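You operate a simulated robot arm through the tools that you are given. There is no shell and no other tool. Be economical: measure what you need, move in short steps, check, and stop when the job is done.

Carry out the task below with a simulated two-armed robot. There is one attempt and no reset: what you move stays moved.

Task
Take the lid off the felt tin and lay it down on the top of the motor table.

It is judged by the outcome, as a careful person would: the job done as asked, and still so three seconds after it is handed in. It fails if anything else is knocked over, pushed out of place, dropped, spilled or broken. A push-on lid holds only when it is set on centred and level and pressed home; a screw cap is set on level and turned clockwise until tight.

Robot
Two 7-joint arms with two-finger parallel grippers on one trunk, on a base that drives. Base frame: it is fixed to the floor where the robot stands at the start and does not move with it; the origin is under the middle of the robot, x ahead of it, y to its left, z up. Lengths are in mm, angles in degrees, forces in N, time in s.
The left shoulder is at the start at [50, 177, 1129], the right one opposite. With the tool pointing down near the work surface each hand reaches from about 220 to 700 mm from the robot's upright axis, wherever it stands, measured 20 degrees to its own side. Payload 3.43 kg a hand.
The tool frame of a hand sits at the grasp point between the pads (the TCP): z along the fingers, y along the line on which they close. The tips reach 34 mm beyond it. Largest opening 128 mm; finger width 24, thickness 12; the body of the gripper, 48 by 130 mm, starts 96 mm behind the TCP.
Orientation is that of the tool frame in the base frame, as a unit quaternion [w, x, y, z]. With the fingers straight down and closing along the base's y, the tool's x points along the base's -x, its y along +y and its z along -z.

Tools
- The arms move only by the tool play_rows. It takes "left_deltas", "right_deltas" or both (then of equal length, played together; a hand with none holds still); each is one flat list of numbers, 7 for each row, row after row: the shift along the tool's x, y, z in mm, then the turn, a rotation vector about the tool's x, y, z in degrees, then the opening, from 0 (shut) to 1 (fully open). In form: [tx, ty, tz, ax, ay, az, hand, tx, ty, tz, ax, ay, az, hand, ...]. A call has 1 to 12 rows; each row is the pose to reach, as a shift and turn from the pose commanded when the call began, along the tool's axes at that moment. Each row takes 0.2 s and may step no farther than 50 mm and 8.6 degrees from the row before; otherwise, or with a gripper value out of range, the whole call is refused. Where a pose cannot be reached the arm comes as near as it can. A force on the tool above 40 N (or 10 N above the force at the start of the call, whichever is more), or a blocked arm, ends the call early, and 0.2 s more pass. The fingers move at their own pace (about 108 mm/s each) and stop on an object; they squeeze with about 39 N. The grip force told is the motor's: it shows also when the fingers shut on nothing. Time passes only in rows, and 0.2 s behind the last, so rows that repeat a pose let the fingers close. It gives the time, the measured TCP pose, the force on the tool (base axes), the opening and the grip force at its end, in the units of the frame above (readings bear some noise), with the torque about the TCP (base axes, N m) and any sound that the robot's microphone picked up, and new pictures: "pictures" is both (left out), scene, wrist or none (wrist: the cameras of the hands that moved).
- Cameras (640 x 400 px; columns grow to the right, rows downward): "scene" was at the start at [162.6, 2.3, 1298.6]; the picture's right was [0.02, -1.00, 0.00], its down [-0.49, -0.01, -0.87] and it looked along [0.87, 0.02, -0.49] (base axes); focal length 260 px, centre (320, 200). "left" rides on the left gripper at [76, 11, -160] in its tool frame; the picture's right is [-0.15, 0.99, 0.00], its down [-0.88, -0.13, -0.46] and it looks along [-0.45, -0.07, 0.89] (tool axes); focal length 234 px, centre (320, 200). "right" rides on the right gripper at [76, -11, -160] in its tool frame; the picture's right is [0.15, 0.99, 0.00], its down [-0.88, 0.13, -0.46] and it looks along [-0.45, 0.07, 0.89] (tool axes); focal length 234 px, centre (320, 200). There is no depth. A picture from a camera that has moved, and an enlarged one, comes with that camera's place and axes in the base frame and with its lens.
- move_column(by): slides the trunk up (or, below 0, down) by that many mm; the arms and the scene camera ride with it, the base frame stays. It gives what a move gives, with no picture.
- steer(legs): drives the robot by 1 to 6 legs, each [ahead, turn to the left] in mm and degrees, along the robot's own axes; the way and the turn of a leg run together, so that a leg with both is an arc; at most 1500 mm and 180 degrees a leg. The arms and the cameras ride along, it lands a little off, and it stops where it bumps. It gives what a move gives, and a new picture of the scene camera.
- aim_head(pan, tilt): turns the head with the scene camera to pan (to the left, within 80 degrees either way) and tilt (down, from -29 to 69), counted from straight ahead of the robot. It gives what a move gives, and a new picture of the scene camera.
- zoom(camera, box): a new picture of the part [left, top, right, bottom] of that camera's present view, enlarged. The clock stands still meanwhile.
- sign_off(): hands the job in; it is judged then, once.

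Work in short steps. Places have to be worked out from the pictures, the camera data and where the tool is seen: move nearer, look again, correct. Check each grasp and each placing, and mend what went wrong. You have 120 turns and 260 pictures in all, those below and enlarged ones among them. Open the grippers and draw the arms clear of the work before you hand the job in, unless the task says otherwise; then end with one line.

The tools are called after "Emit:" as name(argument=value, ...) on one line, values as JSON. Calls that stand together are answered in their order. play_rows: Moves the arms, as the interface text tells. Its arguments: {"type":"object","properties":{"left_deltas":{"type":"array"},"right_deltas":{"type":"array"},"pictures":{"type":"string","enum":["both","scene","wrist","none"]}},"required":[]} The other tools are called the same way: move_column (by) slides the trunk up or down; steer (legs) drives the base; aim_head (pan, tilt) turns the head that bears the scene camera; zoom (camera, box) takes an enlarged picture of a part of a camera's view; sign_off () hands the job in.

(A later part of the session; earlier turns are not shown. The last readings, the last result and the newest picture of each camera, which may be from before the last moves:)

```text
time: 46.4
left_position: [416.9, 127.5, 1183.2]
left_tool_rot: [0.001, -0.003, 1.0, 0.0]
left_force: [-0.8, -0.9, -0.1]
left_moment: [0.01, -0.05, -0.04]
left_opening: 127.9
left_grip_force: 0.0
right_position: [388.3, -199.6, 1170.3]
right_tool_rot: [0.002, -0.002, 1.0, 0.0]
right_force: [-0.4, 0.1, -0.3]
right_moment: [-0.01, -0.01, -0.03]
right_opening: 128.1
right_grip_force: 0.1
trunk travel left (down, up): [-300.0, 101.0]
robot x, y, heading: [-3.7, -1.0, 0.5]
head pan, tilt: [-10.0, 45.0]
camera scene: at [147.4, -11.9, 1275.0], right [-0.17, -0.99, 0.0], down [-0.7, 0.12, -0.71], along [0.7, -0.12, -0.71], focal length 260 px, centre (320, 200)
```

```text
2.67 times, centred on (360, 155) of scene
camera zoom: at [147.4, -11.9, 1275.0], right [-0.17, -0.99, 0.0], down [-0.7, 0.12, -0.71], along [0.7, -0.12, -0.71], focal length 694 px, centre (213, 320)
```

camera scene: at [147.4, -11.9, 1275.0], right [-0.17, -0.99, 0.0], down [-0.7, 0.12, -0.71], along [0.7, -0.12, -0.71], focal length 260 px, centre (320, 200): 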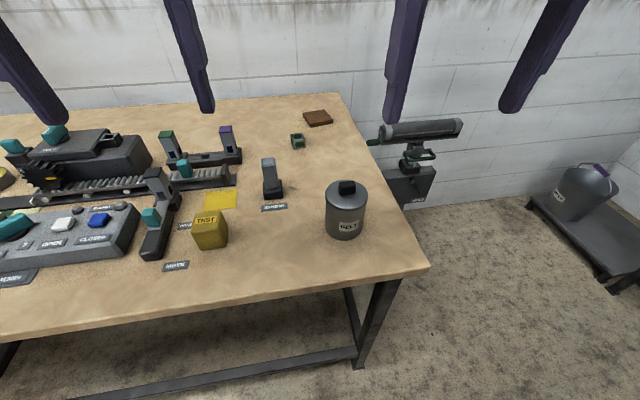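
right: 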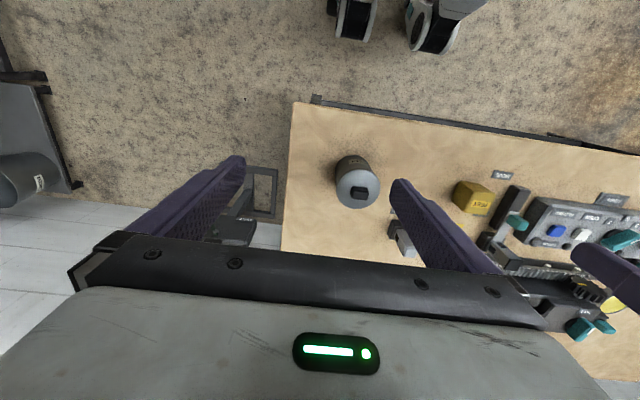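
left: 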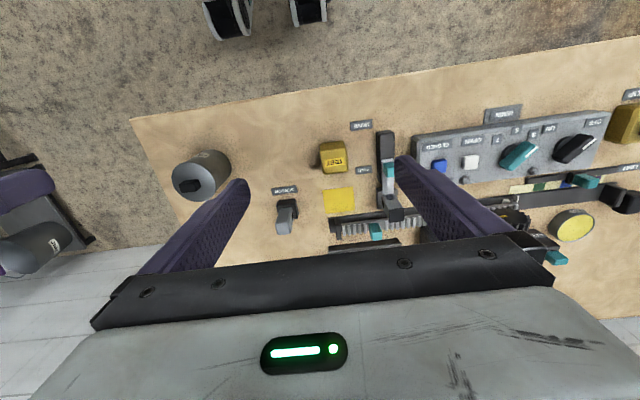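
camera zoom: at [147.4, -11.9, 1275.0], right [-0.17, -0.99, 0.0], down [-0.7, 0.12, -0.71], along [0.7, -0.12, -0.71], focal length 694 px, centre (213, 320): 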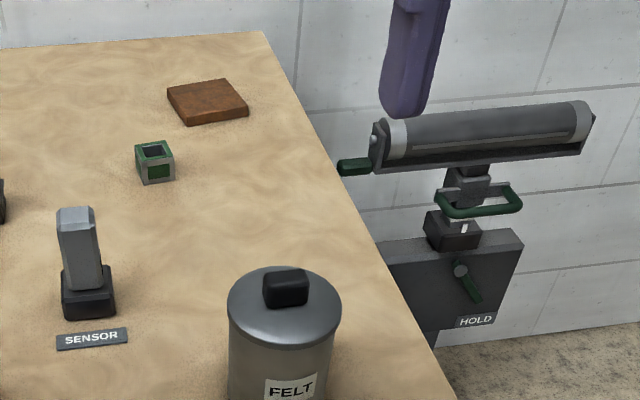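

The knob appears near [460, -113, 980]. I move the right hand above it (still high) and shift the left hand out of the way, then look with the wrist camera.

Emit:
play_rows(right_deltas=[-24, 29, 15, 0, 0, 0, 1, -48, 58, 30, 0, 0, 0, 1, -72, 86, 50, 0, 0, 0, 1, -72, 86, 50, 0, 0, 0, 1], left_deltas=[0, 30, 0, 0, 0, 0, 1, 0, 60, 0, 0, 0, 0, 1, 0, 90, 0, 0, 0, 0, 1, 0, 90, 0, 0, 0, 0, 1], pictures="both")

Emit:
zoom(camera="right", box=[240, 60, 440, 185])

```text
time: 47.4
left_position: [415.8, 216.4, 1185.3]
left_tool_rot: [0.001, -0.002, 1.0, 0.002]
left_force: [0.2, -0.4, 1.3]
left_moment: [0.02, 0.02, 0.03]
left_opening: 128.1
left_grip_force: 0.1
right_position: [457.8, -112.4, 1121.0]
right_tool_rot: [0.001, -0.003, 1.0, 0.001]
right_force: [0.2, -0.7, -0.6]
right_moment: [0.02, 0.02, -0.01]
right_opening: 127.9
right_grip_force: 0.1
trunk travel left (down, up): [-300.0, 101.0]
robot x, y, heading: [-4.6, 1.3, 0.5]
head pan, tilt: [-10.0, 45.0]
camera scene: at [147.2, -12.6, 1275.0], right [-0.17, -0.99, 0.0], down [-0.7, 0.12, -0.71], along [0.7, -0.12, -0.71], focal length 260 px, centre (320, 200)
camera right: at [380.5, -124.7, 1280.2], right [-0.15, 0.99, 0.0], down [0.88, 0.13, 0.46], along [0.45, 0.07, -0.89], focal length 234 px, centre (320, 200)
camera left: at [339.4, 226.1, 1344.6], right [0.14, 0.99, 0.0], down [0.88, -0.13, 0.46], along [0.45, -0.06, -0.89], focal length 234 px, centre (320, 200)
```

scene: 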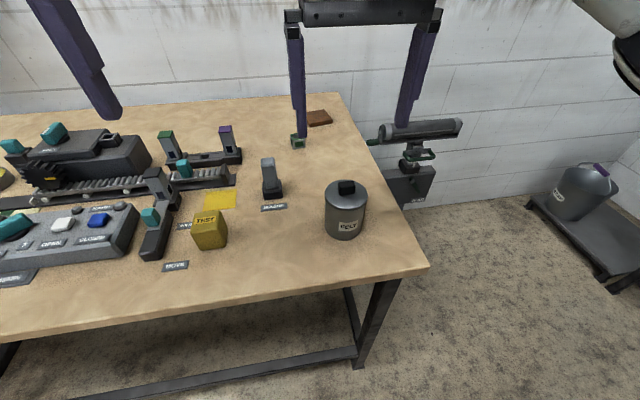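
right: 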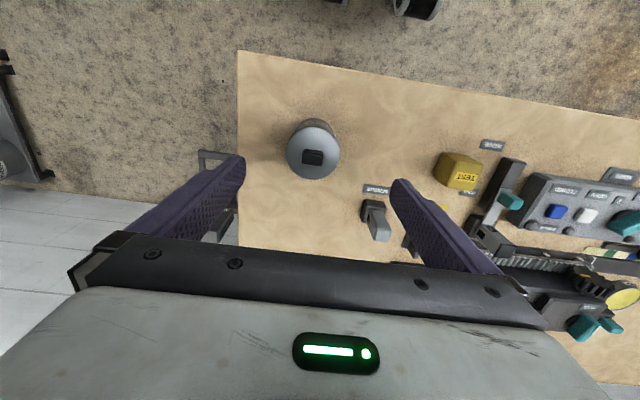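
left: 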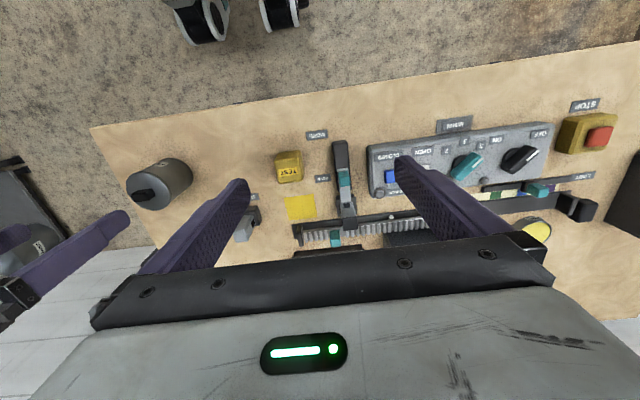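

```text
3.20 times, centred on (340, 122) of right
camera zoom: at [380.5, -124.7, 1280.2], right [-0.15, 0.99, 0.0], down [0.88, 0.13, 0.46], along [0.45, 0.07, -0.89], focal length 749 px, centre (256, 448)
```

zoom: 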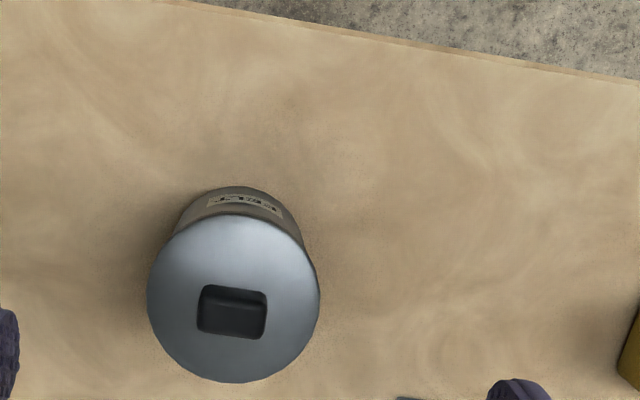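

Two views agree on a knob top near [478, -119, 960], long side along y (~30 mm). I move over it and go down to TCP z≈1020 and look again.

Emit:
play_rows(right_deltas=[-10, -3, 30, 0, 0, 0, 0.75, -20, -7, 60, 0, 0, 0, 0.6, -20, -7, 98, 0, 0, 0, 0.6, -20, -7, 98, 0, 0, 0, 0.6], pictures="both")

Emit:
zoom(camera="scene", box=[280, 130, 420, 250])

Emit:
zoom(camera="right", box=[220, 60, 420, 185])

```text
time: 48.4
left_position: [417.3, 217.6, 1185.4]
left_tool_rot: [0.001, -0.003, 1.0, 0.0]
left_force: [0.1, 0.0, 1.5]
left_moment: [0.0, 0.01, 0.02]
left_opening: 128.0
left_grip_force: 0.0
right_position: [479.2, -118.7, 1022.1]
right_tool_rot: [0.001, -0.001, 1.0, -0.001]
right_force: [-0.2, 0.8, -0.6]
right_moment: [-0.01, 0.02, 0.03]
right_opening: 77.0
right_grip_force: 0.1
trunk travel left (down, up): [-300.0, 101.0]
robot x, y, heading: [-6.5, 0.8, 0.6]
head pan, tilt: [-10.0, 45.0]
camera scene: at [147.3, -11.9, 1275.0], right [-0.17, -0.99, 0.0], down [-0.7, 0.12, -0.71], along [0.7, -0.12, -0.71], focal length 260 px, centre (320, 200)
camera right: at [402.1, -131.8, 1181.4], right [-0.15, 0.99, 0.0], down [0.88, 0.13, 0.46], along [0.45, 0.07, -0.89], focal length 234 px, centre (320, 200)
```

scene: 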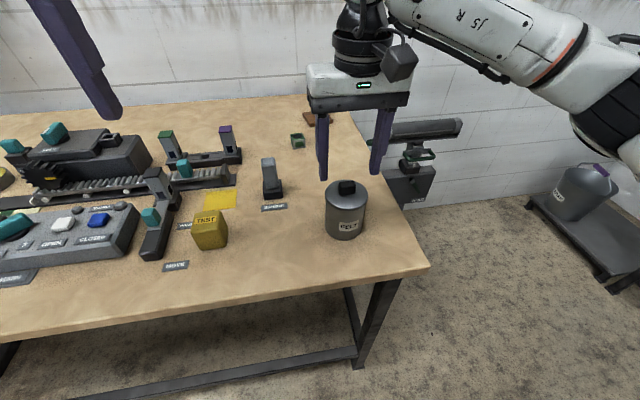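
right: 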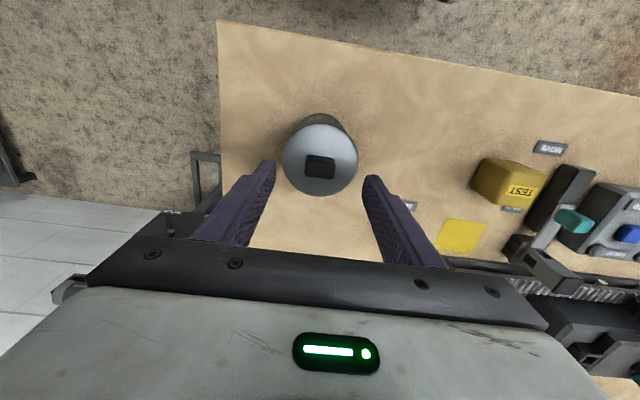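

```text
3.33 times, centred on (350, 190) of scene
camera zoom: at [147.3, -11.9, 1275.0], right [-0.17, -0.99, 0.0], down [-0.7, 0.12, -0.71], along [0.7, -0.12, -0.71], focal length 868 px, centre (220, 233)
```

zoom: 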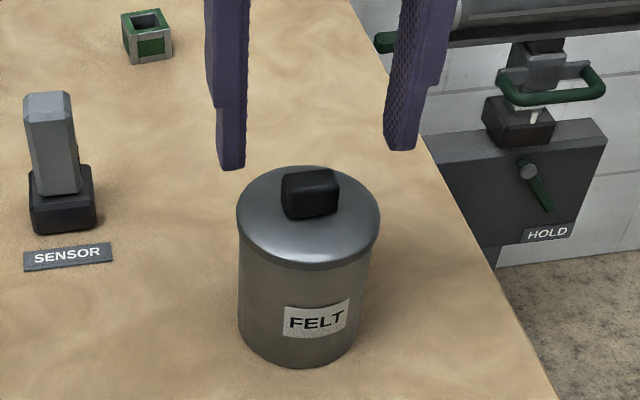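

```text
3.20 times, centred on (320, 122) of right
camera zoom: at [402.1, -131.8, 1181.4], right [-0.15, 0.99, 0.0], down [0.88, 0.13, 0.46], along [0.45, 0.07, -0.89], focal length 749 px, centre (320, 448)
```

zoom: 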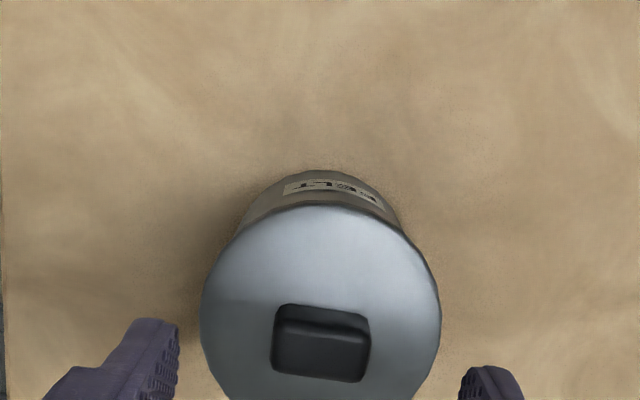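

Knob top is now placed at [477, -118.5, 969], lid ≈72 mm wide, its top about z 955. I go down until the tips are just above the lid, then look.

Emit:
play_rows(right_deltas=[2, 0, 15, 0, 0, 0, 0.45, 2, 0, 28, 0, 0, 0, 0.45, 2, 0, 28, 0, 0, 0, 0.45], pictures="none")

Emit:
zoom(camera="scene", box=[290, 140, 400, 240])

Emit:
zoom(camera="right", box=[220, 100, 420, 225])

```text
time: 49.2
left_position: [416.4, 217.5, 1185.6]
left_tool_rot: [0.002, -0.002, 1.0, 0.0]
left_force: [0.1, 0.1, -0.6]
left_moment: [0.0, -0.02, -0.01]
left_opening: 128.1
left_grip_force: 0.1
right_position: [477.2, -119.4, 995.9]
right_tool_rot: [0.001, -0.003, 1.0, 0.0]
right_force: [0.1, 0.2, -0.8]
right_moment: [0.02, 0.03, -0.03]
right_opening: 57.6
right_grip_force: 0.0
trunk travel left (down, up): [-300.0, 101.0]
robot x, y, heading: [-4.9, 1.8, 0.4]
head pan, tilt: [-10.0, 45.0]
```

```text
4.00 times, centred on (345, 190) of scene
camera zoom: at [147.4, -12.0, 1275.0], right [-0.17, -0.99, 0.0], down [-0.7, 0.12, -0.71], along [0.7, -0.12, -0.71], focal length 1042 px, centre (220, 240)
```

zoom: 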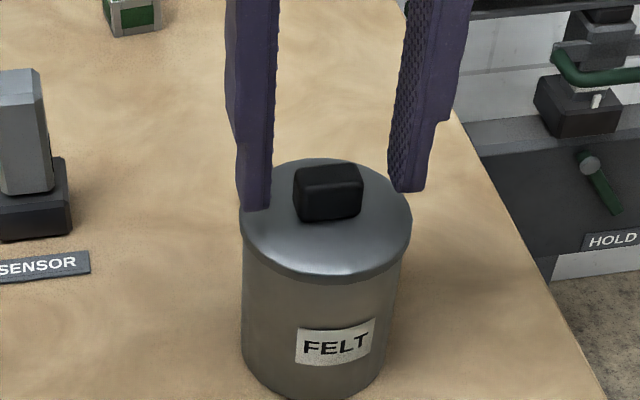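

```text
3.20 times, centred on (320, 162) of right
camera zoom: at [399.7, -131.0, 1155.1], right [-0.15, 0.99, 0.0], down [0.88, 0.13, 0.46], along [0.45, 0.07, -0.89], focal length 749 px, centre (320, 320)
```

zoom: 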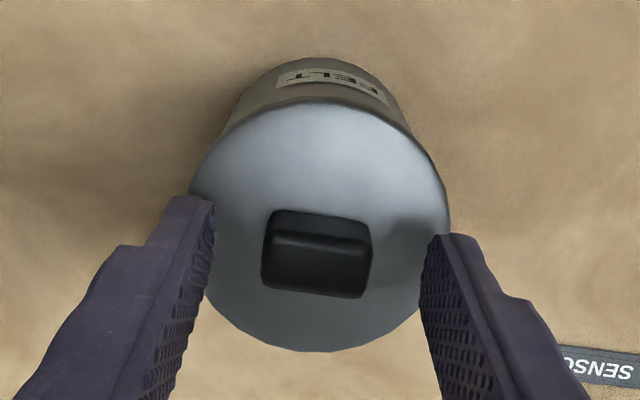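

Fingers straddle the knob well centred. I go 5 mm lower and close.

Emit:
play_rows(right_deltas=[0, 0, 4, 0, 0, 0, 0.45, 0, 0, 4, 0, 0, 0, 0.2, 0, 0, 4, 0, 0, 0, 0.1, 0, 0, 4, 0, 0, 0, 0.1], pictures="none")

Emit:
zoom(camera="scene", box=[290, 140, 400, 240])

```text
time: 50.2
left_position: [417.2, 215.9, 1185.2]
left_tool_rot: [0.001, -0.002, 1.0, 0.0]
left_force: [0.0, -0.4, 0.1]
left_moment: [0.03, 0.02, -0.03]
left_opening: 127.9
left_grip_force: 0.1
right_position: [478.6, -119.3, 992.5]
right_tool_rot: [0.001, -0.002, 1.0, -0.001]
right_force: [0.2, -0.4, -0.1]
right_moment: [0.04, -0.06, 0.0]
right_opening: 28.8
right_grip_force: 39.1
trunk travel left (down, up): [-300.0, 101.0]
robot x, y, heading: [-3.6, -0.7, 0.3]
head pan, tilt: [-10.0, 45.0]
```

```text
4.00 times, centred on (345, 190) of scene
camera zoom: at [147.5, -12.0, 1275.0], right [-0.17, -0.99, 0.0], down [-0.7, 0.12, -0.71], along [0.7, -0.12, -0.71], focal length 1042 px, centre (220, 240)
```

zoom: 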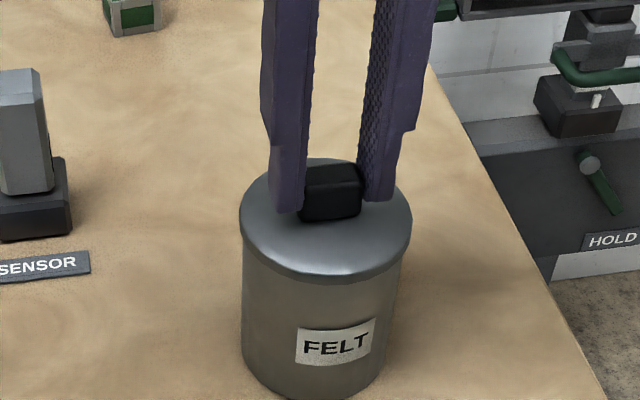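

Knob gripped (28.8 mm, 39 N). I raise gently by a few millimetres and watch the force.

Emit:
play_rows(right_deltas=[0, 0, -2, 0, 0, 0, 0.1, 0, 0, -4, 0, 0, 0, 0.1, 0, 0, -6, 0, 0, 0, 0.1], pictures="none")

Emit:
zoom(camera="scene", box=[290, 140, 400, 250])

```text
time: 51.0
left_position: [416.7, 218.0, 1184.2]
left_tool_rot: [0.001, -0.002, 1.0, 0.0]
left_force: [0.1, 0.4, 0.0]
left_moment: [0.0, -0.03, 0.0]
left_opening: 127.8
left_grip_force: 0.1
right_position: [477.2, -119.8, 996.4]
right_tool_rot: [0.001, -0.002, 1.0, 0.0]
right_force: [-0.1, 0.7, -1.3]
right_moment: [-0.01, 0.01, -0.01]
right_opening: 28.8
right_grip_force: 39.4
trunk travel left (down, up): [-300.0, 101.0]
robot x, y, heading: [-3.0, -0.2, 0.2]
head pan, tilt: [-10.0, 45.0]
```

```text
3.64 times, centred on (345, 195) of scene
camera zoom: at [147.5, -12.0, 1275.0], right [-0.17, -0.99, 0.0], down [-0.7, 0.12, -0.71], along [0.7, -0.12, -0.71], focal length 947 px, centre (229, 218)
```

zoom: 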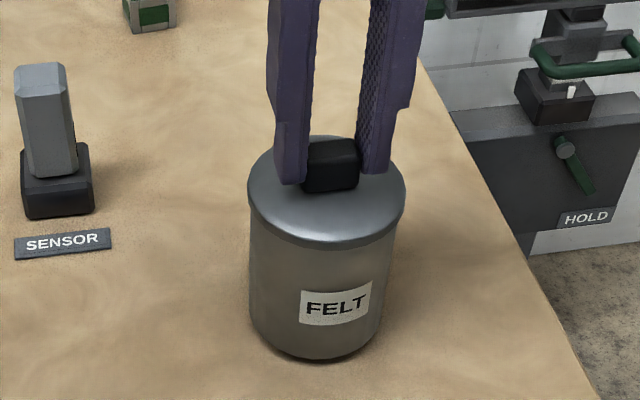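

Only ~1.3 N load, and the lid seems to be rising off the tin. I raise another 15 mm and check that the tin stays.

Emit:
play_rows(right_deltas=[0, 0, -7, 0, 0, 0, 0.1, 0, 0, -15, 0, 0, 0, 0.1, 0, 0, -15, 0, 0, 0, 0.1], pictures="none")

Emit:
zoom(camera="scene", box=[290, 140, 400, 250])

```text
time: 51.8
left_position: [416.6, 217.0, 1184.0]
left_tool_rot: [0.001, -0.003, 1.0, 0.0]
left_force: [-0.2, -0.3, -1.1]
left_moment: [-0.03, 0.01, -0.03]
left_opening: 128.0
left_grip_force: 0.1
right_position: [477.0, -118.8, 1012.6]
right_tool_rot: [0.0, -0.003, 1.0, 0.0]
right_force: [-0.2, 0.3, -1.3]
right_moment: [0.0, 0.0, 0.02]
right_opening: 28.8
right_grip_force: 39.0
trunk travel left (down, up): [-300.0, 101.0]
robot x, y, heading: [-3.2, -1.4, 0.4]
head pan, tilt: [-10.0, 45.0]
```

```text
3.64 times, centred on (345, 195) of scene
camera zoom: at [147.6, -12.1, 1275.0], right [-0.17, -0.99, 0.0], down [-0.7, 0.12, -0.71], along [0.7, -0.12, -0.71], focal length 947 px, centre (229, 218)
```

zoom: 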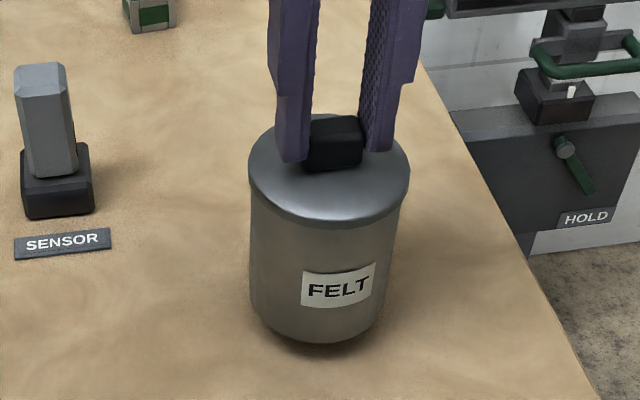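

The whole tin came up with the lid, so the lid holds firmly. I set the tin back down exactly where it stood; then the left hand must hold the body.

Emit:
play_rows(right_deltas=[0, 0, 7, 0, 0, 0, 0.1, 0, 0, 14, 0, 0, 0, 0.1, 0, 0, 18, 0, 0, 0, 0.1, 0, 0, 20.5, 0, 0, 0, 0.1, 0, 0, 20.5, 0, 0, 0, 0.1], pictures="scene")

Emit:
zoom(camera="scene", box=[290, 140, 400, 250])

```text
time: 53.0
left_position: [415.7, 218.0, 1184.6]
left_tool_rot: [0.001, -0.002, 1.0, 0.0]
left_force: [-0.5, 0.5, 0.5]
left_moment: [0.0, 0.0, -0.02]
left_opening: 127.9
left_grip_force: 0.0
right_position: [478.3, -118.8, 993.3]
right_tool_rot: [0.001, -0.003, 1.0, 0.0]
right_force: [-0.6, -0.9, -1.9]
right_moment: [-0.02, 0.01, -0.04]
right_opening: 28.6
right_grip_force: 39.2
trunk travel left (down, up): [-300.0, 101.0]
robot x, y, heading: [-1.5, -1.6, 0.5]
head pan, tilt: [-10.0, 45.0]
camera scene: at [147.5, -12.0, 1275.0], right [-0.17, -0.99, 0.0], down [-0.7, 0.12, -0.71], along [0.7, -0.12, -0.71], focal length 260 px, centre (320, 200)
```

scene: 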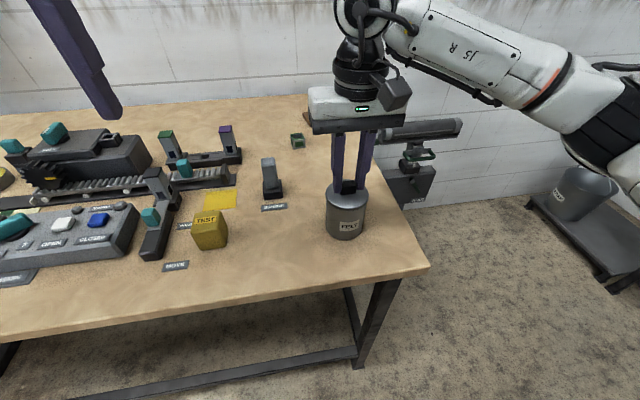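

```text
3.64 times, centred on (345, 195) of scene
camera zoom: at [147.5, -12.0, 1275.0], right [-0.17, -0.99, 0.0], down [-0.7, 0.12, -0.71], along [0.7, -0.12, -0.71], focal length 947 px, centre (229, 218)
```

zoom: 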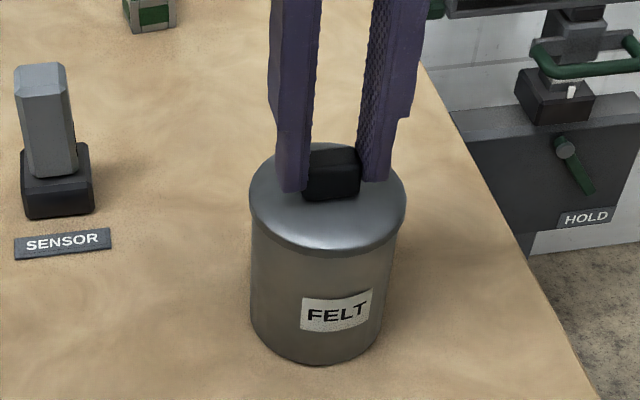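

The tin is back, with the load nearly zero. For the two-handed grip the robot stands too close, so I lower the last millimetre, let go, rise and back up 130 mm.

Emit:
play_rows(right_deltas=[0, 0, 1.5, 0, 0, 0, 0.1, 0, 0, 1.5, 0, 0, 0, 0.1], pictures="none")

Emit:
play_rows(right_deltas=[0, 0, 0, 0, 0, 0, 0.3, 0, 0, 0, 0, 0, 0, 0.5, 0, 0, -30, 0, 0, 0, 0.5, 0, 0, -70, 0, 0, 0, 0.5, 0, 0, -110, 0, 0, 0, 0.5], pictures="none")

Emit:
steer(legs=[[-130, 0]])

```text
time: 53.6
left_position: [416.7, 216.5, 1185.5]
left_tool_rot: [0.001, -0.002, 1.0, 0.001]
left_force: [0.0, -0.2, -0.2]
left_moment: [0.01, 0.03, 0.0]
left_opening: 128.0
left_grip_force: 0.0
right_position: [477.5, -118.9, 991.6]
right_tool_rot: [0.001, -0.002, 1.0, 0.001]
right_force: [0.1, -0.9, 4.0]
right_moment: [-0.07, 0.07, -0.04]
right_opening: 28.9
right_grip_force: 39.3
trunk travel left (down, up): [-300.0, 101.0]
robot x, y, heading: [-3.0, 1.0, 0.5]
head pan, tilt: [-10.0, 45.0]
```

```text
time: 54.8
left_position: [415.0, 217.2, 1184.8]
left_tool_rot: [0.001, -0.003, 1.0, 0.0]
left_force: [0.6, 0.1, 0.6]
left_moment: [0.02, -0.01, 0.0]
left_opening: 127.8
left_grip_force: 0.1
right_position: [473.0, -118.9, 1100.8]
right_tool_rot: [0.001, -0.002, 1.0, 0.0]
right_force: [-0.8, 0.1, 0.5]
right_moment: [0.0, -0.02, 0.02]
right_opening: 64.0
right_grip_force: 0.0
trunk travel left (down, up): [-300.0, 101.0]
robot x, y, heading: [-5.7, 0.0, 0.6]
head pan, tilt: [-10.0, 45.0]
```

```text
time: 56.1
left_position: [287.4, 216.9, 1185.4]
left_tool_rot: [0.0, -0.003, 1.0, 0.0]
left_force: [0.1, 0.5, 0.8]
left_moment: [0.02, -0.01, 0.02]
left_opening: 127.9
left_grip_force: 0.0
right_position: [346.5, -119.7, 1100.1]
right_tool_rot: [0.001, -0.004, 1.0, -0.001]
right_force: [-0.3, 0.6, -0.3]
right_moment: [0.02, -0.03, -0.01]
right_opening: 64.0
right_grip_force: 0.0
trunk travel left (down, up): [-300.0, 101.0]
robot x, y, heading: [-130.4, -0.5, 0.2]
head pan, tilt: [-10.0, 45.0]
camera scene: at [18.3, -12.6, 1275.1], right [-0.17, -0.99, 0.0], down [-0.7, 0.12, -0.71], along [0.7, -0.12, -0.71], focal length 260 px, centre (320, 200)
```

scene: 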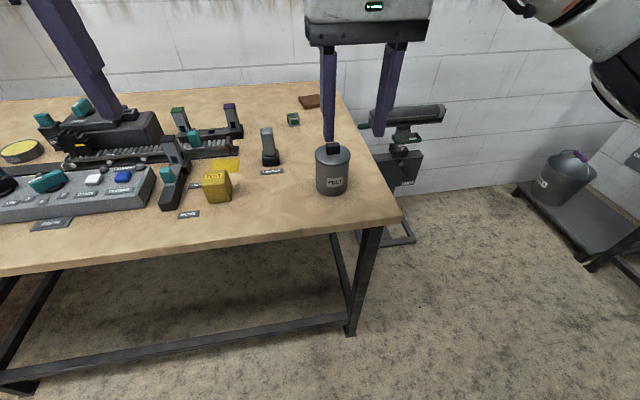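

The tin stands as before. I move the right hand aside to free the space, keeping it high.

Emit:
play_rows(right_deltas=[0, -45, -10, 0, 0, 0, 0.5, 0, -90, -20, 0, 0, 0, 0.5, 0, -135, -30, 0, 0, 0, 0.5, 0, -170, -40, 0, 0, 0, 0.5], pictures="none")

Emit:
play_rows(left_deltas=[-8, -27, 18, 1.44, -5.37, 2.76, 1, -15, -54, 37, 2.88, -10.74, 5.52, 1, -23, -81, 55, 4.32, -16.1, 8.28, 1, -31, -108, 73, 5.76, -21.5, 11.04, 1, -38, -135, 91, 7.2, -26.85, 13.8, 1, -46, -162, 110, 8.64, -32.2, 16.56, 1, -54, -189, 128, 10.1, -37.6, 19.3, 1, -62, -216, 146, 11.5, -43, 22.1, 1, -69, -243, 165, 13, -48.3, 24.8, 1, -77, -270, 183, 14.4, -53.7, 27.6, 1, -77, -270, 183, 14.4, -53.7, 27.6, 1], pictures="both")

```text
time: 57.1
left_position: [287.5, 216.6, 1184.5]
left_tool_rot: [0.001, -0.003, 1.0, 0.0]
left_force: [-0.1, -0.2, -0.6]
left_moment: [0.0, -0.02, -0.06]
left_opening: 127.9
left_grip_force: 0.1
right_position: [346.5, -288.3, 1139.9]
right_tool_rot: [0.0, -0.003, 1.0, 0.0]
right_force: [-0.5, 0.0, 0.2]
right_moment: [0.03, 0.0, 0.03]
right_opening: 64.0
right_grip_force: 0.2
trunk travel left (down, up): [-300.0, 101.0]
robot x, y, heading: [-135.6, 4.4, 0.3]
head pan, tilt: [-10.0, 45.0]
```

```text
time: 59.5
left_position: [366.3, -52.1, 1001.0]
left_tool_rot: [0.448, 0.227, 0.857, -0.118]
left_force: [0.4, -0.5, -0.1]
left_moment: [-0.01, 0.02, 0.01]
left_opening: 127.8
left_grip_force: 0.0
right_position: [347.9, -287.4, 1139.5]
right_tool_rot: [0.0, -0.004, 1.0, -0.001]
right_force: [0.7, 0.7, 1.1]
right_moment: [0.03, 0.01, -0.03]
right_opening: 64.3
right_grip_force: 0.0
trunk travel left (down, up): [-300.0, 101.0]
robot x, y, heading: [-132.5, -0.7, 0.4]
head pan, tilt: [-10.0, 45.0]
camera scene: at [19.0, -12.5, 1275.0], right [-0.17, -0.99, 0.0], down [-0.7, 0.12, -0.71], along [0.7, -0.12, -0.71], focal length 260 px, centre (320, 200)
camera left: at [220.5, 42.2, 1030.7], right [0.56, 0.82, 0.12], down [0.05, -0.18, 0.98], along [0.82, -0.55, -0.14], focal length 234 px, centre (320, 200)
```

scene: 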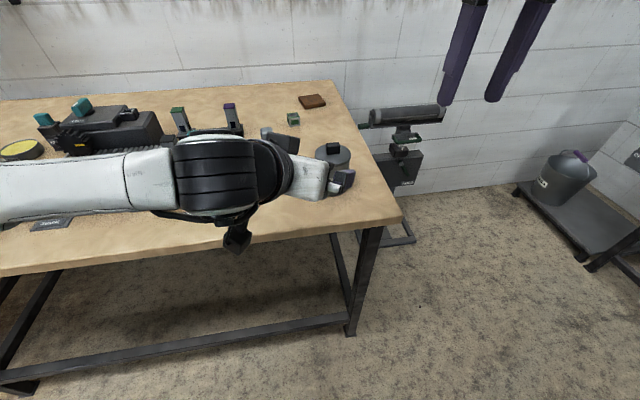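
left: 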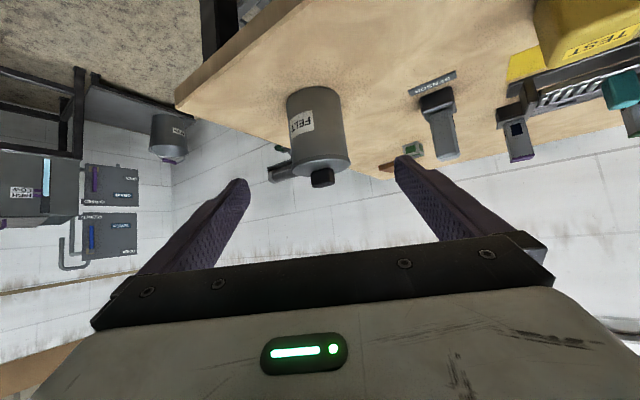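

The left hand is lined up; tin is 3 mm to the right of the approach line. I advance 80 mm along the fingers with a -3 mm shift, then check.

Emit:
play_rows(left_deltas=[0, -3, 20, 0, 0, 0, 1, 0, -3, 40, 0, 0, 0, 1, 0, -3, 60, 0, 0, 0, 1, 0, -3, 80, 0, 0, 0, 1, 0, -3, 80, 0, 0, 0, 1], pictures="wrist")

Emit:
aim_head(pan=25, tilt=40)

Emit:
zoom(camera="right", box=[0, 0, 640, 400])

```text
time: 60.7
left_position: [422.3, -88.6, 955.5]
left_tool_rot: [0.447, 0.227, 0.857, -0.118]
left_force: [0.3, 0.5, -0.7]
left_moment: [-0.02, -0.01, 0.02]
left_opening: 127.8
left_grip_force: 0.0
right_position: [346.8, -287.1, 1141.6]
right_tool_rot: [0.001, -0.003, 1.0, 0.0]
right_force: [0.2, 0.0, 0.8]
right_moment: [-0.01, -0.02, 0.03]
right_opening: 64.0
right_grip_force: 0.0
trunk travel left (down, up): [-300.0, 101.0]
robot x, y, heading: [-132.5, 0.5, 0.4]
head pan, tilt: [-10.0, 45.0]
camera left: at [276.3, 6.3, 985.0], right [0.56, 0.82, 0.12], down [0.05, -0.18, 0.98], along [0.83, -0.55, -0.14], focal length 234 px, centre (320, 200)
```

left: 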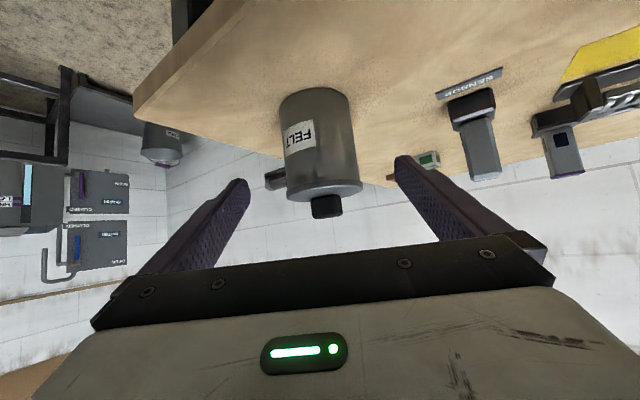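

```text
time: 61.7
left_position: [422.9, -88.3, 955.9]
left_tool_rot: [0.447, 0.227, 0.857, -0.118]
left_force: [-0.2, -0.1, -0.4]
left_moment: [-0.02, 0.0, 0.01]
left_opening: 128.0
left_grip_force: 0.1
right_position: [347.3, -288.4, 1139.9]
right_tool_rot: [0.001, -0.003, 1.0, 0.0]
right_force: [0.6, -0.2, 0.3]
right_moment: [0.02, -0.03, 0.02]
right_opening: 63.9
right_grip_force: 0.1
trunk travel left (down, up): [-300.0, 101.0]
robot x, y, heading: [-129.9, -0.7, 0.3]
head pan, tilt: [25.0, 40.0]
camera scene: at [15.8, 37.3, 1282.2], right [0.43, -0.9, 0.0], down [-0.58, -0.27, -0.77], along [0.69, 0.33, -0.64], focal length 260 px, centre (320, 200)
```

scene: 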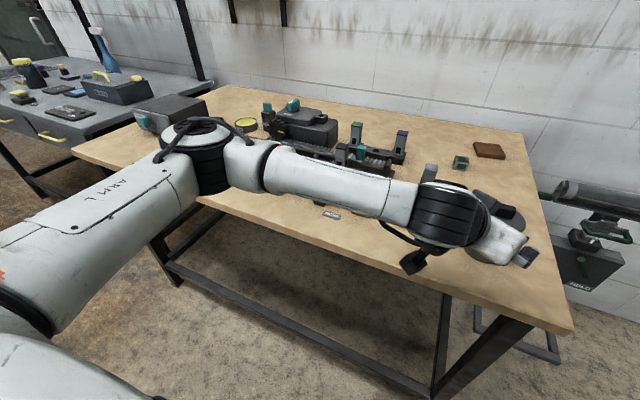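

```text
1.00 times, centred on (320, 200) of right (not enlarged: the box is as wide or as high as the picture)
camera zoom: at [269.7, -300.0, 1300.1], right [-0.15, 0.99, 0.0], down [0.88, 0.14, 0.46], along [0.45, 0.07, -0.89], focal length 234 px, centre (320, 200)
```

zoom: 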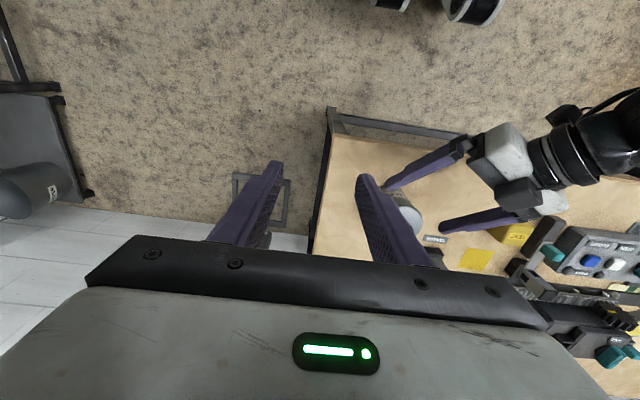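

The tin lies centred between the open fingers and the arm is well above everything. I advance the last 76 mm, then look before closing.

Emit:
play_rows(left_deltas=[0, 0, 20, 0, 0, 0, 1, 0, 0, 40, 0, 0, 0, 1, 0, 0, 60, 0, 0, 0, 1, 0, 0, 76, 0, 0, 0, 1, 0, 0, 76, 0, 0, 0, 1], pictures="wrist")

Emit:
aim_head(pan=-10, tilt=40)

Emit:
zoom(camera="right", box=[320, 100, 560, 250])

```text
time: 62.9
left_position: [476.6, -120.6, 912.6]
left_tool_rot: [0.448, 0.227, 0.857, -0.118]
left_force: [-0.7, 0.8, -0.8]
left_moment: [-0.01, 0.0, -0.01]
left_opening: 128.0
left_grip_force: 0.0
right_position: [346.6, -286.9, 1140.9]
right_tool_rot: [0.002, -0.004, 1.0, 0.0]
right_force: [-0.1, 0.7, 0.2]
right_moment: [-0.02, 0.01, 0.0]
right_opening: 63.9
right_grip_force: 0.0
trunk travel left (down, up): [-300.0, 101.0]
robot x, y, heading: [-135.1, -1.3, 0.8]
head pan, tilt: [25.0, 40.0]
camera left: at [330.2, -24.6, 942.1], right [0.56, 0.82, 0.12], down [0.05, -0.18, 0.98], along [0.83, -0.55, -0.14], focal length 234 px, centre (320, 200)
```

left: 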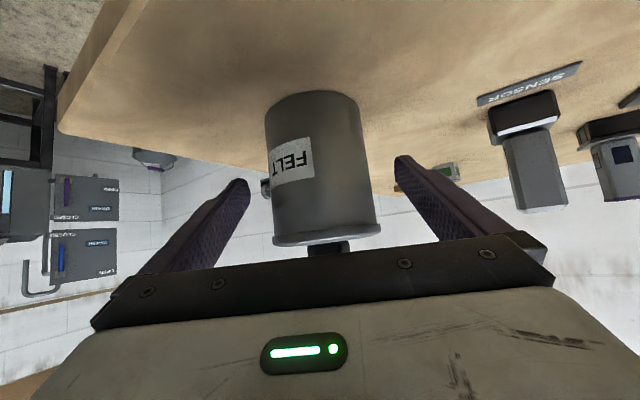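

```text
time: 63.9
left_position: [476.7, -118.5, 913.0]
left_tool_rot: [0.447, 0.227, 0.857, -0.118]
left_force: [-0.5, 0.3, 0.4]
left_moment: [-0.04, 0.0, 0.02]
left_opening: 128.2
left_grip_force: 0.1
right_position: [346.4, -286.3, 1139.5]
right_tool_rot: [0.001, -0.003, 1.0, 0.001]
right_force: [-0.1, 0.3, -0.1]
right_moment: [-0.01, 0.0, 0.01]
right_opening: 64.0
right_grip_force: 0.0
trunk travel left (down, up): [-300.0, 101.0]
robot x, y, heading: [-132.6, -2.0, 0.2]
head pan, tilt: [-10.0, 40.0]
camera scene: at [22.8, -13.2, 1282.3], right [-0.17, -0.99, 0.0], down [-0.63, 0.11, -0.77], along [0.76, -0.13, -0.64], focal length 260 px, centre (320, 200)
```

scene: 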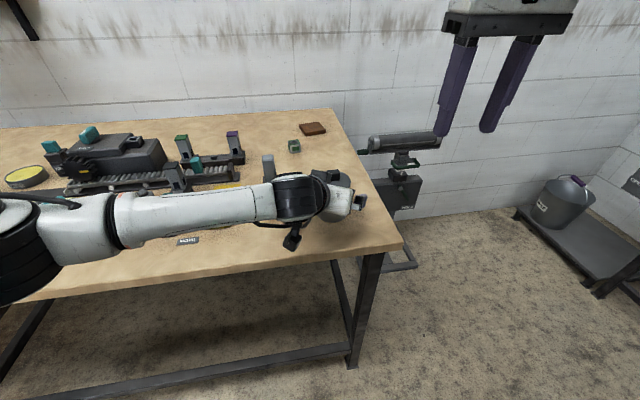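

```text
2.67 times, centred on (440, 175) of right
camera zoom: at [269.7, -300.0, 1300.1], right [-0.15, 0.99, 0.0], down [0.88, 0.14, 0.46], along [0.45, 0.07, -0.89], focal length 624 px, centre (0, 267)
```

zoom: 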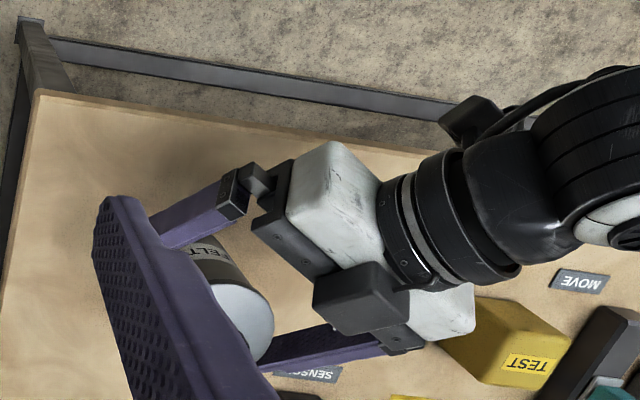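

The tin is centred between the left fingers. I close them.

Emit:
play_rows(left_deltas=[0, 0, 0, 0, 0, 0, 0.7, 0, 0, 0, 0, 0, 0, 0.4, 0, 0, 0, 0, 0, 0, 0.4, 0, 0, 0, 0, 0, 0, 0.4], pictures="wrist")

Emit:
zoom(camera="right", box=[320, 100, 560, 250])

```text
time: 64.9
left_position: [476.6, -119.1, 913.7]
left_tool_rot: [0.447, 0.228, 0.857, -0.119]
left_force: [-0.2, -0.2, 0.0]
left_moment: [-0.02, 0.05, 0.02]
left_opening: 71.9
left_grip_force: 39.2
right_position: [346.9, -286.6, 1140.8]
right_tool_rot: [0.001, -0.004, 1.0, 0.0]
right_force: [-0.8, 0.0, -0.8]
right_moment: [-0.01, 0.03, -0.03]
right_opening: 64.1
right_grip_force: 0.1
trunk travel left (down, up): [-300.0, 101.0]
robot x, y, heading: [-137.7, 2.9, 0.3]
head pan, tilt: [-10.0, 40.0]
camera left: at [330.1, -24.6, 942.3], right [0.56, 0.82, 0.12], down [0.05, -0.18, 0.98], along [0.83, -0.55, -0.14], focal length 234 px, centre (320, 200)
```

left: 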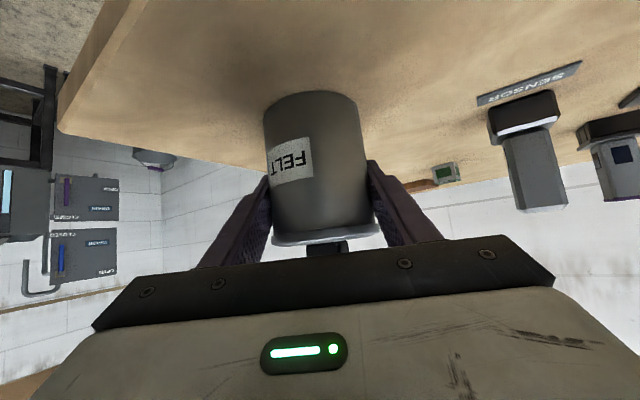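

```text
2.67 times, centred on (440, 175) of right
camera zoom: at [269.7, -300.1, 1300.1], right [-0.15, 0.99, 0.0], down [0.88, 0.14, 0.46], along [0.45, 0.07, -0.89], focal length 624 px, centre (0, 267)
```

zoom: 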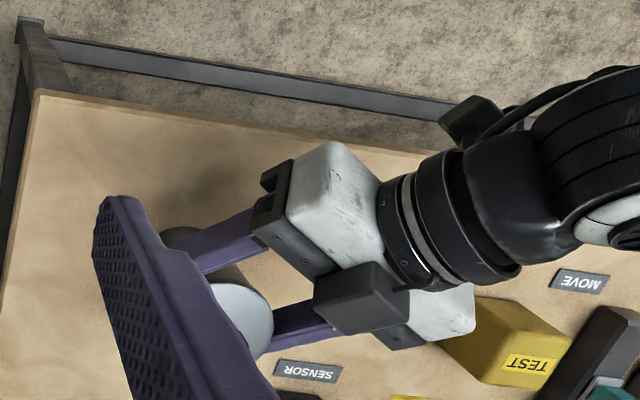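

The left hand holds the tin body (72 mm, 39 N). Now I bring the right hand above the knob again.

Emit:
play_rows(right_deltas=[-26, 33, 0, 0, 0, 0, 0.45, -52, 67, 0, 0, 0, 0, 0.45, -79, 100, 16, 0, 0, 0, 0.45, -105, 134, 50, 0, 0, 0, 0.45, -131, 167, 85, 0, 0, 0, 0.45, -131, 167, 100, 0, 0, 0, 0.45, -131, 167, 100, 0, 0, 0, 0.45], pictures="both")

Emit:
zoom(camera="right", box=[220, 100, 420, 225])

```text
refused: row 4 steps farther than a row can; nothing moved
```

```text
3.20 times, centred on (320, 162) of right
camera zoom: at [269.7, -300.1, 1300.1], right [-0.15, 0.99, 0.0], down [0.88, 0.14, 0.46], along [0.45, 0.07, -0.89], focal length 749 px, centre (320, 320)
```

zoom: 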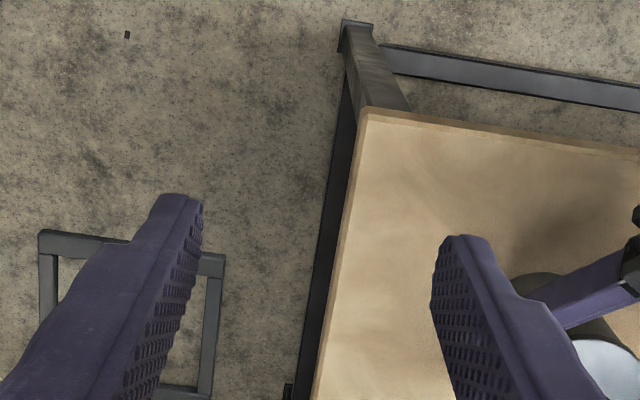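

A step was too long; I repeat it with smaller steps.

Emit:
play_rows(right_deltas=[-26, 33, 0, 0, 0, 0, 0.45, -52, 67, 0, 0, 0, 0, 0.45, -79, 100, 10, 0, 0, 0, 0.45, -105, 134, 25, 0, 0, 0, 0.45, -131, 167, 40, 0, 0, 0, 0.45, -131, 167, 70, 0, 0, 0, 0.45, -131, 167, 100, 0, 0, 0, 0.45, -131, 167, 100, 0, 0, 0, 0.45], pictures="both")

Emit:
zoom(camera="right", box=[220, 100, 420, 225])

```text
time: 66.7
left_position: [476.5, -119.5, 913.2]
left_tool_rot: [0.448, 0.227, 0.857, -0.118]
left_force: [0.1, 0.8, -0.7]
left_moment: [-0.03, 0.01, -0.02]
left_opening: 72.1
left_grip_force: 39.3
right_position: [476.0, -120.1, 1041.0]
right_tool_rot: [0.001, -0.004, 1.0, 0.0]
right_force: [0.4, -1.0, -0.3]
right_moment: [0.0, -0.01, -0.03]
right_opening: 57.5
right_grip_force: 0.0
trunk travel left (down, up): [-300.0, 101.0]
robot x, y, heading: [-128.7, 2.0, 0.3]
head pan, tilt: [-10.0, 40.0]
camera scene: at [22.7, -13.2, 1282.3], right [-0.17, -0.99, 0.0], down [-0.63, 0.11, -0.77], along [0.76, -0.13, -0.64], focal length 260 px, centre (320, 200)
camera right: at [398.5, -132.0, 1200.1], right [-0.15, 0.99, 0.0], down [0.88, 0.14, 0.46], along [0.45, 0.07, -0.89], focal length 234 px, centre (320, 200)
```

scene: 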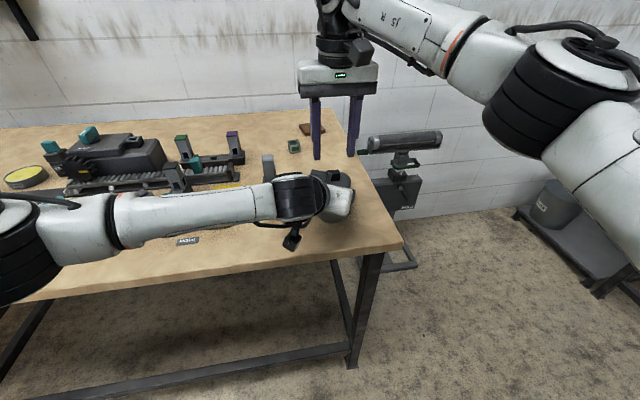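
right: 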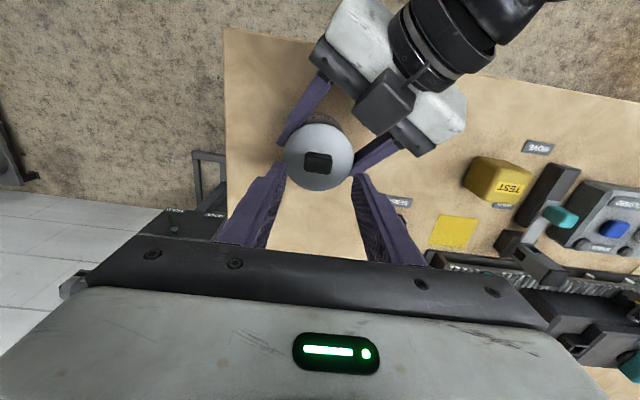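

```text
3.20 times, centred on (320, 162) of right
camera zoom: at [398.5, -132.0, 1200.1], right [-0.15, 0.99, 0.0], down [0.88, 0.14, 0.46], along [0.45, 0.07, -0.89], focal length 749 px, centre (320, 320)
```

zoom: 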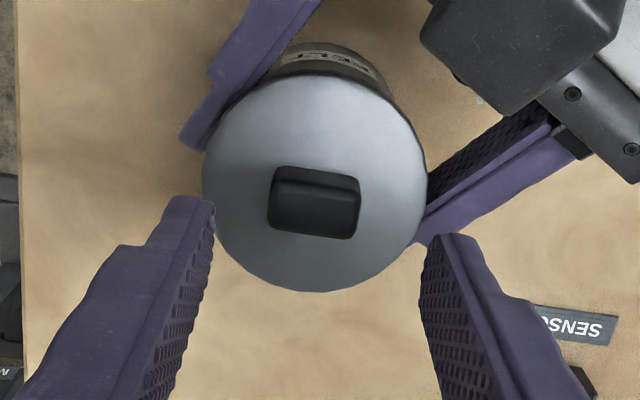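

The knob is at about [477, -121], right under the hand. I descend to z 992 and grip it.

Emit:
play_rows(right_deltas=[-1, -1, 20, 0, 0, 0, 0.45, -1, -1, 40, 0, 0, 0, 0.45, -1, -1, 48.5, 0, 0, 0, 0.45, -1, -1, 48.5, 0, 0, 0, 0.2, -1, -1, 48.5, 0, 0, 0, 0.1, -1, -1, 48.5, 0, 0, 0, 0.1], pictures="wrist")

Emit:
zoom(camera="right", box=[220, 100, 420, 225])

```text
time: 68.1
left_position: [477.5, -118.3, 913.6]
left_tool_rot: [0.447, 0.228, 0.857, -0.119]
left_force: [-0.3, -0.4, -0.3]
left_moment: [0.01, 0.02, -0.03]
left_opening: 72.2
left_grip_force: 39.2
right_position: [477.3, -121.3, 992.2]
right_tool_rot: [0.001, -0.003, 1.0, 0.0]
right_force: [0.6, -1.0, 0.1]
right_moment: [-0.01, -0.01, 0.01]
right_opening: 28.8
right_grip_force: 39.5
trunk travel left (down, up): [-300.0, 101.0]
robot x, y, heading: [-133.1, 2.6, 0.4]
head pan, tilt: [-10.0, 40.0]
heard: snap
camera right: at [400.6, -134.7, 1151.0], right [-0.15, 0.99, 0.0], down [0.88, 0.14, 0.46], along [0.45, 0.07, -0.89], focal length 234 px, centre (320, 200)
```

right: 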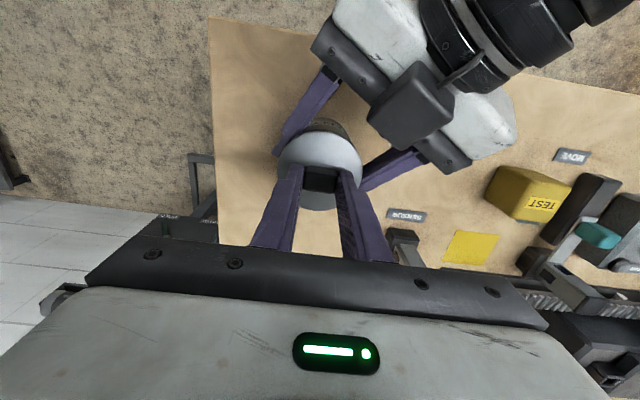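

```text
3.20 times, centred on (320, 162) of right
camera zoom: at [400.6, -134.7, 1151.0], right [-0.15, 0.99, 0.0], down [0.88, 0.14, 0.46], along [0.45, 0.07, -0.89], focal length 749 px, centre (320, 320)
```

zoom: 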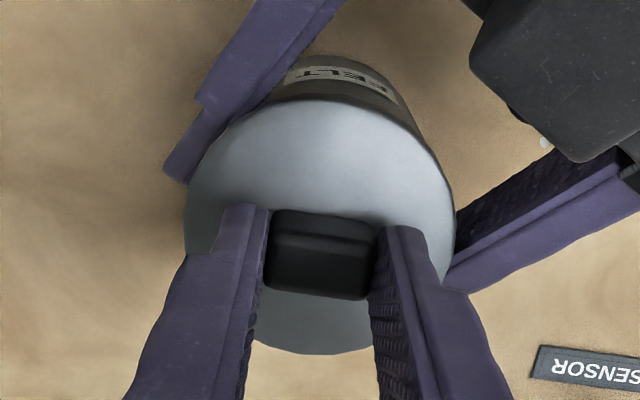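

A snap was heard as the knob was gripped — the lid may have come loose. I lift gently with the right hand only.

Emit:
play_rows(right_deltas=[0, 0, -2, 0, 0, 0, 0.1, 0, 0, -4, 0, 0, 0, 0.1, 0, 0, -7, 0, 0, 0, 0.1, 0, 0, -10, 0, 0, 0, 0.1], pictures="wrist")

Emit:
zoom(camera="left", box=[220, 80, 420, 260])

```text
time: 69.1
left_position: [476.7, -118.3, 913.4]
left_tool_rot: [0.446, 0.228, 0.857, -0.118]
left_force: [-0.5, 1.1, -0.5]
left_moment: [-0.03, -0.03, -0.03]
left_opening: 72.1
left_grip_force: 38.5
right_position: [477.6, -122.8, 1002.7]
right_tool_rot: [0.001, -0.004, 1.0, 0.001]
right_force: [-0.4, 0.9, -0.2]
right_moment: [0.03, 0.06, -0.02]
right_opening: 28.6
right_grip_force: 38.6
trunk travel left (down, up): [-300.0, 101.0]
robot x, y, heading: [-130.3, -0.7, 0.5]
head pan, tilt: [-10.0, 40.0]
camera right: at [400.6, -134.6, 1161.8], right [-0.15, 0.99, 0.0], down [0.88, 0.14, 0.46], along [0.45, 0.07, -0.89], focal length 234 px, centre (320, 200)
```

right: 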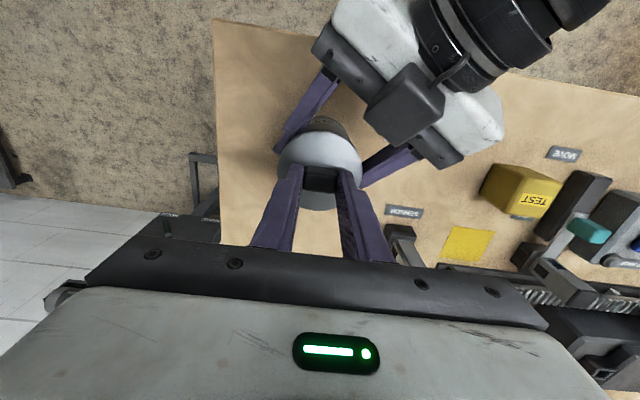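

```text
2.22 times, centred on (320, 170) of left
camera zoom: at [330.2, -24.5, 942.2], right [0.56, 0.82, 0.12], down [0.05, -0.18, 0.98], along [0.83, -0.55, -0.14], focal length 520 px, centre (320, 267)
```

zoom: 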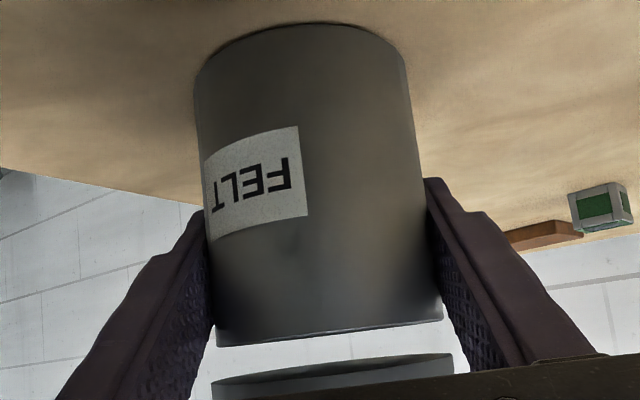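

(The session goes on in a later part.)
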